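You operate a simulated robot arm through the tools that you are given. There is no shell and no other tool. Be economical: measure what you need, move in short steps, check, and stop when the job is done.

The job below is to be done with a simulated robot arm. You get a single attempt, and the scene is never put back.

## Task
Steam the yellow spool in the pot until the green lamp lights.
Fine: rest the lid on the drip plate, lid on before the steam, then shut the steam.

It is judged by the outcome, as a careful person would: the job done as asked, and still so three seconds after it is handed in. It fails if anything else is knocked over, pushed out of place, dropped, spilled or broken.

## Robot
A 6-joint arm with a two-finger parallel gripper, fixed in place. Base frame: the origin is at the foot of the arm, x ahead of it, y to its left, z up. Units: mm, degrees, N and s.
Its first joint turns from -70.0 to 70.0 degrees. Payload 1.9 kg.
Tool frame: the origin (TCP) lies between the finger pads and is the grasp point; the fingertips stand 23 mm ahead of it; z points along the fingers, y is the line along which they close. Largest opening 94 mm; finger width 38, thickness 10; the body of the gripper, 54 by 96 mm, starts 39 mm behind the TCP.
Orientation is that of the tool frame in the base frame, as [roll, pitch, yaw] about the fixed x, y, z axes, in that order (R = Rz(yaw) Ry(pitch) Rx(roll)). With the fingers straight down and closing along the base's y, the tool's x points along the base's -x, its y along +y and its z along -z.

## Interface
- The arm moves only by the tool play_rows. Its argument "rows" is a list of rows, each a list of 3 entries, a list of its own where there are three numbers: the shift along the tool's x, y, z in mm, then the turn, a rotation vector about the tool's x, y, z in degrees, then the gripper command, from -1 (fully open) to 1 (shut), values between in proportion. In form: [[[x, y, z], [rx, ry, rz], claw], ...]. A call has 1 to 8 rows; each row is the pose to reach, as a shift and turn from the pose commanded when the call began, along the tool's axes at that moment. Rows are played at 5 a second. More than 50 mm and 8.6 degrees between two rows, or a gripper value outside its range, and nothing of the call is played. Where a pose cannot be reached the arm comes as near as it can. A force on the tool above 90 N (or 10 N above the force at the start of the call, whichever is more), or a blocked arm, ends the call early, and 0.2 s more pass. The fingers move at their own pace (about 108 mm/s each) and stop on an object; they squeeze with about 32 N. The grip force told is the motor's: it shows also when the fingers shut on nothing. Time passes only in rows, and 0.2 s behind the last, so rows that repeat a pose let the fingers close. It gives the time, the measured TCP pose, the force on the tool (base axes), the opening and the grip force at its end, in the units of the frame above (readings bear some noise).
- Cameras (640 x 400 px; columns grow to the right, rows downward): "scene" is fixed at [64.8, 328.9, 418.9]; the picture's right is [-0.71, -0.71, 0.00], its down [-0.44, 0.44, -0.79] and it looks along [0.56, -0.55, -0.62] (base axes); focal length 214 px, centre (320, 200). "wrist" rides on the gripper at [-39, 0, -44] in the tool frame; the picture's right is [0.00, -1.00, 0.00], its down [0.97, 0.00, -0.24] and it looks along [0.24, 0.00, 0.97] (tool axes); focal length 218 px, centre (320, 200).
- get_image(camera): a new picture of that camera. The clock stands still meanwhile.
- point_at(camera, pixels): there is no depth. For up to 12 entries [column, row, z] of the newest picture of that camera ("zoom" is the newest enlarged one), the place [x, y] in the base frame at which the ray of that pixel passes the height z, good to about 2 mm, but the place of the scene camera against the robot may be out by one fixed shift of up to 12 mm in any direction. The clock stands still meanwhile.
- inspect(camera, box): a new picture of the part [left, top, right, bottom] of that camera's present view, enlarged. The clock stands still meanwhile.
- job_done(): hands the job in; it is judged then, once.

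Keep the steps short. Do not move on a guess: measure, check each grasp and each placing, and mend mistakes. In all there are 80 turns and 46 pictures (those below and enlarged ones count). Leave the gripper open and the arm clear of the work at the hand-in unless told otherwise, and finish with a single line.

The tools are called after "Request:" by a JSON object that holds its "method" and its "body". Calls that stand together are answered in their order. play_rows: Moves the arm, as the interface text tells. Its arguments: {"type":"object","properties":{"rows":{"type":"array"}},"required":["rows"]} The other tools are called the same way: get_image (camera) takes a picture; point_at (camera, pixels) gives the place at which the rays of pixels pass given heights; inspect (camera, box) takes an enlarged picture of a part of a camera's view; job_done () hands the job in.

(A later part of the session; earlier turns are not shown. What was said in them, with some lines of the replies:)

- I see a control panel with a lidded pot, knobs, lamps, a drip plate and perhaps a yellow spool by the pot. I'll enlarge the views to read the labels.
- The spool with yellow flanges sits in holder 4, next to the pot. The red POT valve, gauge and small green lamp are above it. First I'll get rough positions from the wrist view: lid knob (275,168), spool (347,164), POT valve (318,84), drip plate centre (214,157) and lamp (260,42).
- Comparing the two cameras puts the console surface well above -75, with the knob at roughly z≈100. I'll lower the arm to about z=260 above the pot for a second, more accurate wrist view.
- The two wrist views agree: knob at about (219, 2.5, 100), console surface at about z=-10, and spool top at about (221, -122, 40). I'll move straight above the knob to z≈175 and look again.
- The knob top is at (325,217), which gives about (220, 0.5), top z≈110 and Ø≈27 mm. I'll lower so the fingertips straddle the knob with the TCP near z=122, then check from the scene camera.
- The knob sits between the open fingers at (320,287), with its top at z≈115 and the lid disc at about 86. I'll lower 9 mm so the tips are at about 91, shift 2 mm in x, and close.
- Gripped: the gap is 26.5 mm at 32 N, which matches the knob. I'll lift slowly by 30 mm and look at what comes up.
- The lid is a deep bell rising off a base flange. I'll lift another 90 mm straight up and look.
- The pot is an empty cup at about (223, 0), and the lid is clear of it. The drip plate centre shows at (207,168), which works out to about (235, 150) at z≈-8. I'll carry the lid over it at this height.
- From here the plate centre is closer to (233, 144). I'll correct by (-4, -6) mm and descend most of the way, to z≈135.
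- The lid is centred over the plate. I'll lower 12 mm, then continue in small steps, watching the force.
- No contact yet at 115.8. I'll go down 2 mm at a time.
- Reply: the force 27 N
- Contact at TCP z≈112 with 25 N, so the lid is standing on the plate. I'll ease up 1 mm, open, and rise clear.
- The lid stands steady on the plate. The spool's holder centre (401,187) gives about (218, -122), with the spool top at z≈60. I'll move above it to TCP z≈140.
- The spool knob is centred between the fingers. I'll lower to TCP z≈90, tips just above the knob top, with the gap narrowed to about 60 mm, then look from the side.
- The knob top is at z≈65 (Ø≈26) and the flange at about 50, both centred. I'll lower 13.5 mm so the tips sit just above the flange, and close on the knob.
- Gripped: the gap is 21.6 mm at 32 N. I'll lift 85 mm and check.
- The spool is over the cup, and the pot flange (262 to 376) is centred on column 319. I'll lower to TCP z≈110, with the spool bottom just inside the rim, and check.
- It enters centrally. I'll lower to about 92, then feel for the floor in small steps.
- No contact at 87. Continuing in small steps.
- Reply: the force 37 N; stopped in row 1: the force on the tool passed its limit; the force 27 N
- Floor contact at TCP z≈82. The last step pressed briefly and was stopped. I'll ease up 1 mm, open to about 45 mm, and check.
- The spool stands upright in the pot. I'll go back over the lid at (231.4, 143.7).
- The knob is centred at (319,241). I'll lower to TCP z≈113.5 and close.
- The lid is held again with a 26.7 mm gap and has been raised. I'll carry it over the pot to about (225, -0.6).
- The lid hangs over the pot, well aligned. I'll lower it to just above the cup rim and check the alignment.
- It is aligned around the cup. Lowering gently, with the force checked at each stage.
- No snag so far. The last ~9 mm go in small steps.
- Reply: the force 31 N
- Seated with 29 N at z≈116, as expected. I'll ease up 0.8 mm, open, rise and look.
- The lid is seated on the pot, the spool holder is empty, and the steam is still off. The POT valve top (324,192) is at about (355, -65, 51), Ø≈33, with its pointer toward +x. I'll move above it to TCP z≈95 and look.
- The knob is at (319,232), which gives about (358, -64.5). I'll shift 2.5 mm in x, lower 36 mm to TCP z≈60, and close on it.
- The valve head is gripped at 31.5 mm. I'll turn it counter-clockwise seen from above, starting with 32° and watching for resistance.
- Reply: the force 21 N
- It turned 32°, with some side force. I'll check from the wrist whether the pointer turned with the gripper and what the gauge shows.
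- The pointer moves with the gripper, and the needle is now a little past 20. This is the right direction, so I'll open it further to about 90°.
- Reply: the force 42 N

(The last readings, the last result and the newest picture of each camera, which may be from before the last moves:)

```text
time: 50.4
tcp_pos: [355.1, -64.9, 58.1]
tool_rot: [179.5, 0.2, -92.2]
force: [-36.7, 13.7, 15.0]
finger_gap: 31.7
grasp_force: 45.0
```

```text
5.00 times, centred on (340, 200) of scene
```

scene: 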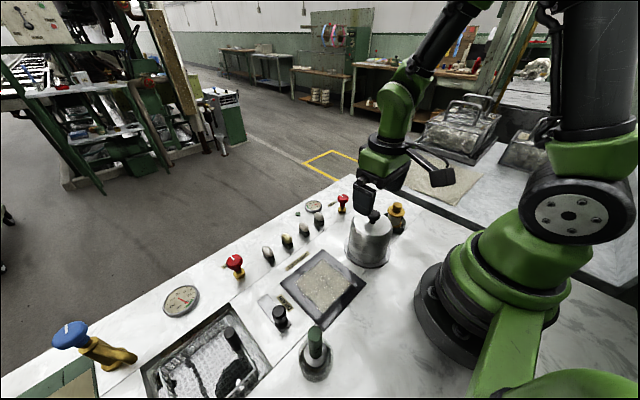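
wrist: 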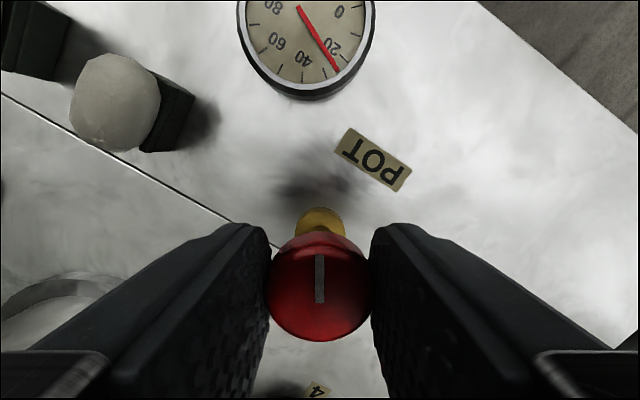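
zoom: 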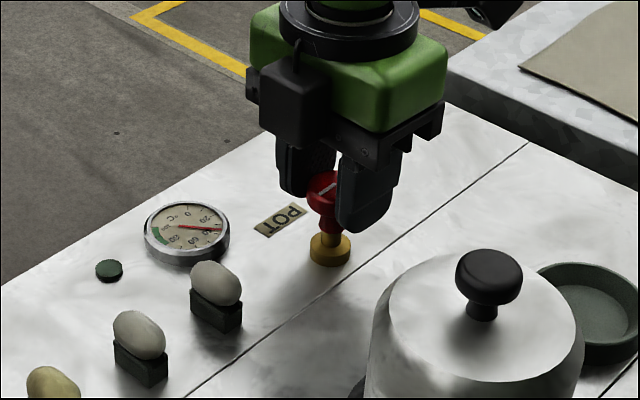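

The steam is on, and the needle is up to about 35 to 40. The green lamp is still dark. I'll hold the valve and shift 2 mm to relieve the side force, then wait.

Request:
{"method": "play_rows", "body": {"rows": [[[0, 2, 0], [0, 0, 0], 1], [[0, 2, 0], [0, 0, 0], 1], [[0, 2, 0], [0, 0, 0], 1], [[0, 2, 0], [0, 0, 0], 1], [[0, 2, 0], [0, 0, 0], 1], [[0, 2, 0], [0, 0, 0], 1], [[0, 2, 0], [0, 0, 0], 1], [[0, 2, 0], [0, 0, 0], 1]]}}

Request:
{"method": "inspect", "body": {"camera": "scene", "box": [290, 180, 340, 230]}}

```text
time: 52.2
tcp_pos: [355.9, -66.2, 58.0]
tool_rot: [179.9, 0.0, -92.0]
force: [-20.5, 3.2, -10.5]
finger_gap: 31.1
grasp_force: 45.2
```

```text
8.00 times, centred on (315, 205) of scene
```

zoom: 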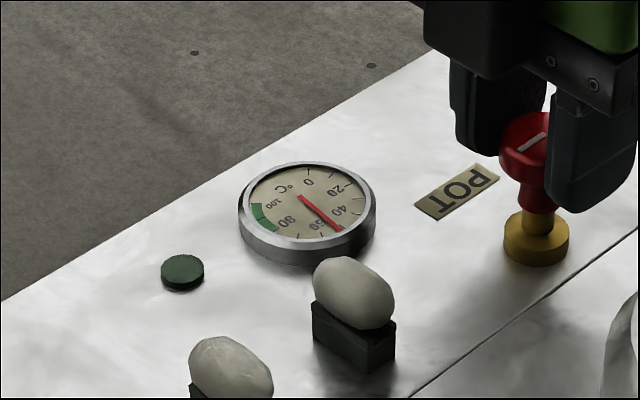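

The needle is now at about 50, rising roughly 8 per second, and the green zone starts around 85. I'll wait about 5.5 s before the next picture.

Request:
{"method": "play_rows", "body": {"rows": [[[0, 0, 0], [0, 0, 0], 1], [[0, 0, 0], [0, 0, 0], 1], [[0, 0, 0], [0, 0, 0], 1], [[0, 0, 0], [0, 0, 0], 1], [[0, 0, 0], [0, 0, 0], 1], [[0, 0, 0], [0, 0, 0], 1], [[0, 0, 0], [0, 0, 0], 1], [[0, 0, 0], [0, 0, 0], 1]]}}

Request:
{"method": "play_rows", "body": {"rows": [[[0, 0, 0], [0, 0, 0], 1], [[0, 0, 0], [0, 0, 0], 1], [[0, 0, 0], [0, 0, 0], 1], [[0, 0, 0], [0, 0, 0], 1], [[0, 0, 0], [0, 0, 0], 1], [[0, 0, 0], [0, 0, 0], 1], [[0, 0, 0], [0, 0, 0], 1], [[0, 0, 0], [0, 0, 0], 1]]}}

Request:
{"method": "play_rows", "body": {"rows": [[[0, 0, 0], [0, 0, 0], 1], [[0, 0, 0], [0, 0, 0], 1], [[0, 0, 0], [0, 0, 0], 1], [[0, 0, 0], [0, 0, 0], 1], [[0, 0, 0], [0, 0, 0], 1], [[0, 0, 0], [0, 0, 0], 1], [[0, 0, 0], [0, 0, 0], 1], [[0, 0, 0], [0, 0, 0], 1]]}}

Request:
{"method": "inspect", "body": {"camera": "scene", "box": [290, 180, 340, 230]}}

```text
time: 54.0
tcp_pos: [356.3, -64.6, 58.7]
tool_rot: [179.8, 0.0, -92.1]
force: [-23.5, -2.9, -11.0]
finger_gap: 31.6
grasp_force: 45.3
```

```text
time: 55.8
tcp_pos: [354.6, -65.2, 58.1]
tool_rot: [179.9, 0.0, -92.2]
force: [-23.8, -7.5, -7.8]
finger_gap: 31.5
grasp_force: 45.1
```

```text
time: 57.6
tcp_pos: [354.4, -65.1, 58.0]
tool_rot: [179.9, 0.0, -92.1]
force: [-25.9, -8.8, -5.4]
finger_gap: 31.3
grasp_force: 45.0
```

```text
8.00 times, centred on (315, 205) of scene
```

zoom: 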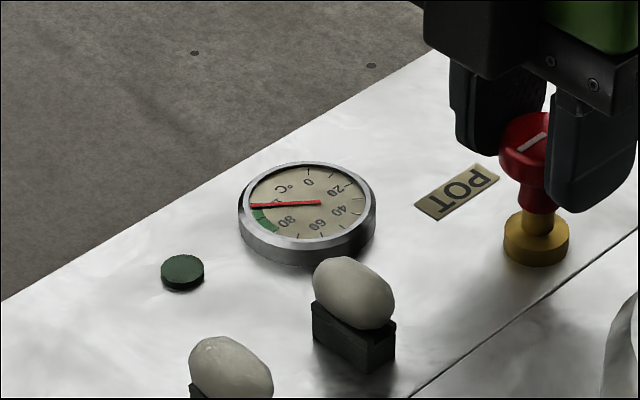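

The needle is near 100 but the lamp is still dark, so it needs time at heat. I'll wait another ~5.4 s with the valve open.

Request:
{"method": "play_rows", "body": {"rows": [[[0, 0, 0], [0, 0, 0], 1], [[0, 0, 0], [0, 0, 0], 1], [[0, 0, 0], [0, 0, 0], 1], [[0, 0, 0], [0, 0, 0], 1], [[0, 0, 0], [0, 0, 0], 1], [[0, 0, 0], [0, 0, 0], 1], [[0, 0, 0], [0, 0, 0], 1], [[0, 0, 0], [0, 0, 0], 1]]}}

Request:
{"method": "play_rows", "body": {"rows": [[[0, 0, 0], [0, 0, 0], 1], [[0, 0, 0], [0, 0, 0], 1], [[0, 0, 0], [0, 0, 0], 1], [[0, 0, 0], [0, 0, 0], 1], [[0, 0, 0], [0, 0, 0], 1], [[0, 0, 0], [0, 0, 0], 1], [[0, 0, 0], [0, 0, 0], 1], [[0, 0, 0], [0, 0, 0], 1]]}}

Request:
{"method": "play_rows", "body": {"rows": [[[0, 0, 0], [0, 0, 0], 1], [[0, 0, 0], [0, 0, 0], 1], [[0, 0, 0], [0, 0, 0], 1], [[0, 0, 0], [0, 0, 0], 1], [[0, 0, 0], [0, 0, 0], 1], [[0, 0, 0], [0, 0, 0], 1], [[0, 0, 0], [0, 0, 0], 1], [[0, 0, 0], [0, 0, 0], 1]]}}

Request:
{"method": "inspect", "body": {"camera": "scene", "box": [290, 180, 340, 230]}}

```text
time: 59.4
tcp_pos: [354.9, -65.1, 58.1]
tool_rot: [179.8, 0.0, -92.2]
force: [-25.9, -8.4, -3.6]
finger_gap: 31.4
grasp_force: 44.9
```

```text
time: 61.2
tcp_pos: [353.6, -65.2, 57.8]
tool_rot: [179.9, 0.1, -92.1]
force: [-26.6, -6.3, -1.7]
finger_gap: 31.5
grasp_force: 44.9
```

```text
time: 63.0
tcp_pos: [354.5, -64.9, 58.3]
tool_rot: [179.9, 0.1, -92.1]
force: [-26.2, -5.0, -1.2]
finger_gap: 31.1
grasp_force: 45.1
```

```text
8.00 times, centred on (315, 205) of scene
```

zoom: 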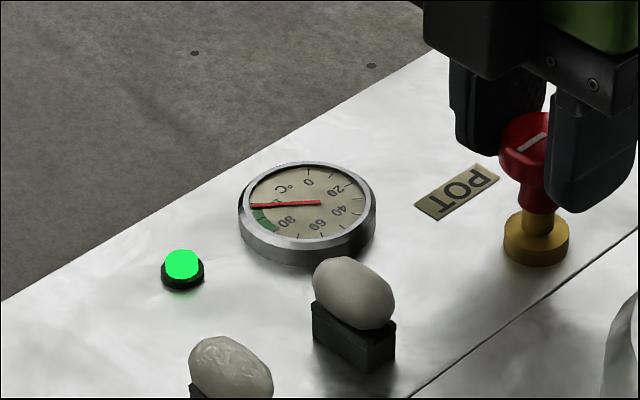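

The green lamp is lit. I'll shut the steam now by turning clockwise, 88° in total.

Request:
{"method": "play_rows", "body": {"rows": [[[0, 0, 0], [0, 0, 8], 1], [[0, 0, 0], [0, 0, 16], 1], [[0, 0, 0], [0, 0, 24], 1], [[0, 0, 0], [0, 0, 32], 1], [[0, 0, 0], [0, 0, 40], 1], [[0, 0, 0], [0, 0, 48], 1], [[0, 0, 0], [0, 0, 56], 1], [[0, 0, 0], [0, 0, 64], 1]]}}

Request:
{"method": "play_rows", "body": {"rows": [[[0, 0, 0], [0, 0, 8], 1], [[0, 0, 0], [0, 0, 16], 1], [[0, 0, 0], [0, 0, 24], 1], [[0, 0, 0], [0, 0, 26], 1], [[0, 0, 0], [0, 0, 26], 1]]}}

Request:
{"method": "get_image", "body": {"camera": "wrist"}}

```text
time: 64.8
tcp_pos: [355.4, -65.2, 58.6]
tool_rot: [-179.9, -0.1, -156.3]
force: [-21.4, -14.7, -24.1]
finger_gap: 31.3
grasp_force: 45.3
```

```text
time: 66.0
tcp_pos: [355.0, -66.2, 57.8]
tool_rot: [180.0, -0.1, 177.8]
force: [-24.9, -18.9, -17.7]
finger_gap: 31.6
grasp_force: 44.9
```

```text
2 pictures are left
```

wrist: 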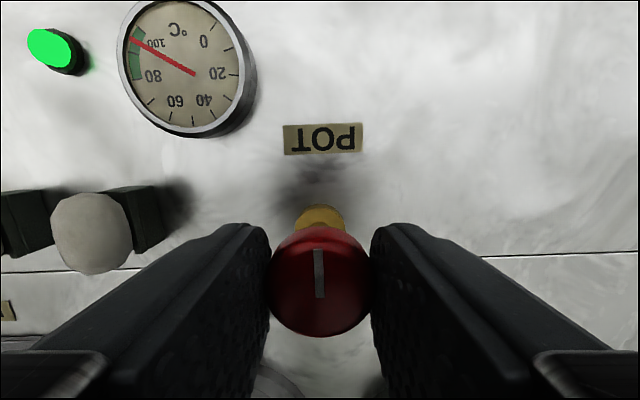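

The pointer is back at its shut mark, the needle has started to fall, and the lamp is lit. I'll open the fingers, rise clear, and check the whole scene.

Request:
{"method": "play_rows", "body": {"rows": [[[0, 0, 0], [0, 0, 0], -0.4], [[0, 0, 0], [0, 0, 0], -0.4], [[0, 0, 0], [0, 0, 0], -0.4], [[0, 0, -20], [0, 0, 0], -0.4], [[0, 0, -60], [0, 0, 0], -0.4], [[0, 0, -100], [0, 0, 0], -1], [[0, 0, -140], [0, 0, 0], -1], [[0, 0, -180], [0, 0, 0], -1]]}}

Request:
{"method": "play_rows", "body": {"rows": [[[0, 0, -20], [0, 0, 0], -1], [[0, 0, -40], [0, 0, 0], -1], [[0, 0, -40], [0, 0, 0], -1], [[0, 0, -40], [0, 0, 0], -1], [[0, 0, -40], [0, 0, 0], -1], [[0, 0, -40], [0, 0, 0], -1], [[0, 0, -40], [0, 0, 0], -1], [[0, 0, -40], [0, 0, 0], -1]]}}

Request:
{"method": "inspect", "body": {"camera": "scene", "box": [270, 170, 420, 290]}}

```text
time: 67.8
tcp_pos: [356.9, -63.8, 236.8]
tool_rot: [180.0, 0.1, 178.1]
force: [-0.8, 0.4, 0.4]
finger_gap: 94.1
grasp_force: 0.0
```

```text
time: 69.6
tcp_pos: [355.8, -65.2, 277.6]
tool_rot: [180.0, 0.2, 178.0]
force: [-0.6, 0.0, -0.6]
finger_gap: 94.1
grasp_force: 0.1
```

```text
3.33 times, centred on (345, 230) of scene
```

zoom: 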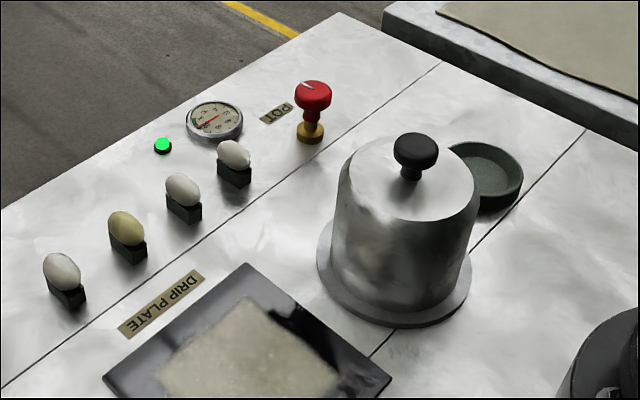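

The valve is shut, the needle is falling, the lamp stays lit, the lid is on and nothing else has moved. Handing in.

Request:
{"method": "job_done", "body": {}}

```text
The job is handed in.
```

The yellow spool was steamed in the lidded pot until the green lamp lit, the steam is shut, and the arm is clear with the gripper open.
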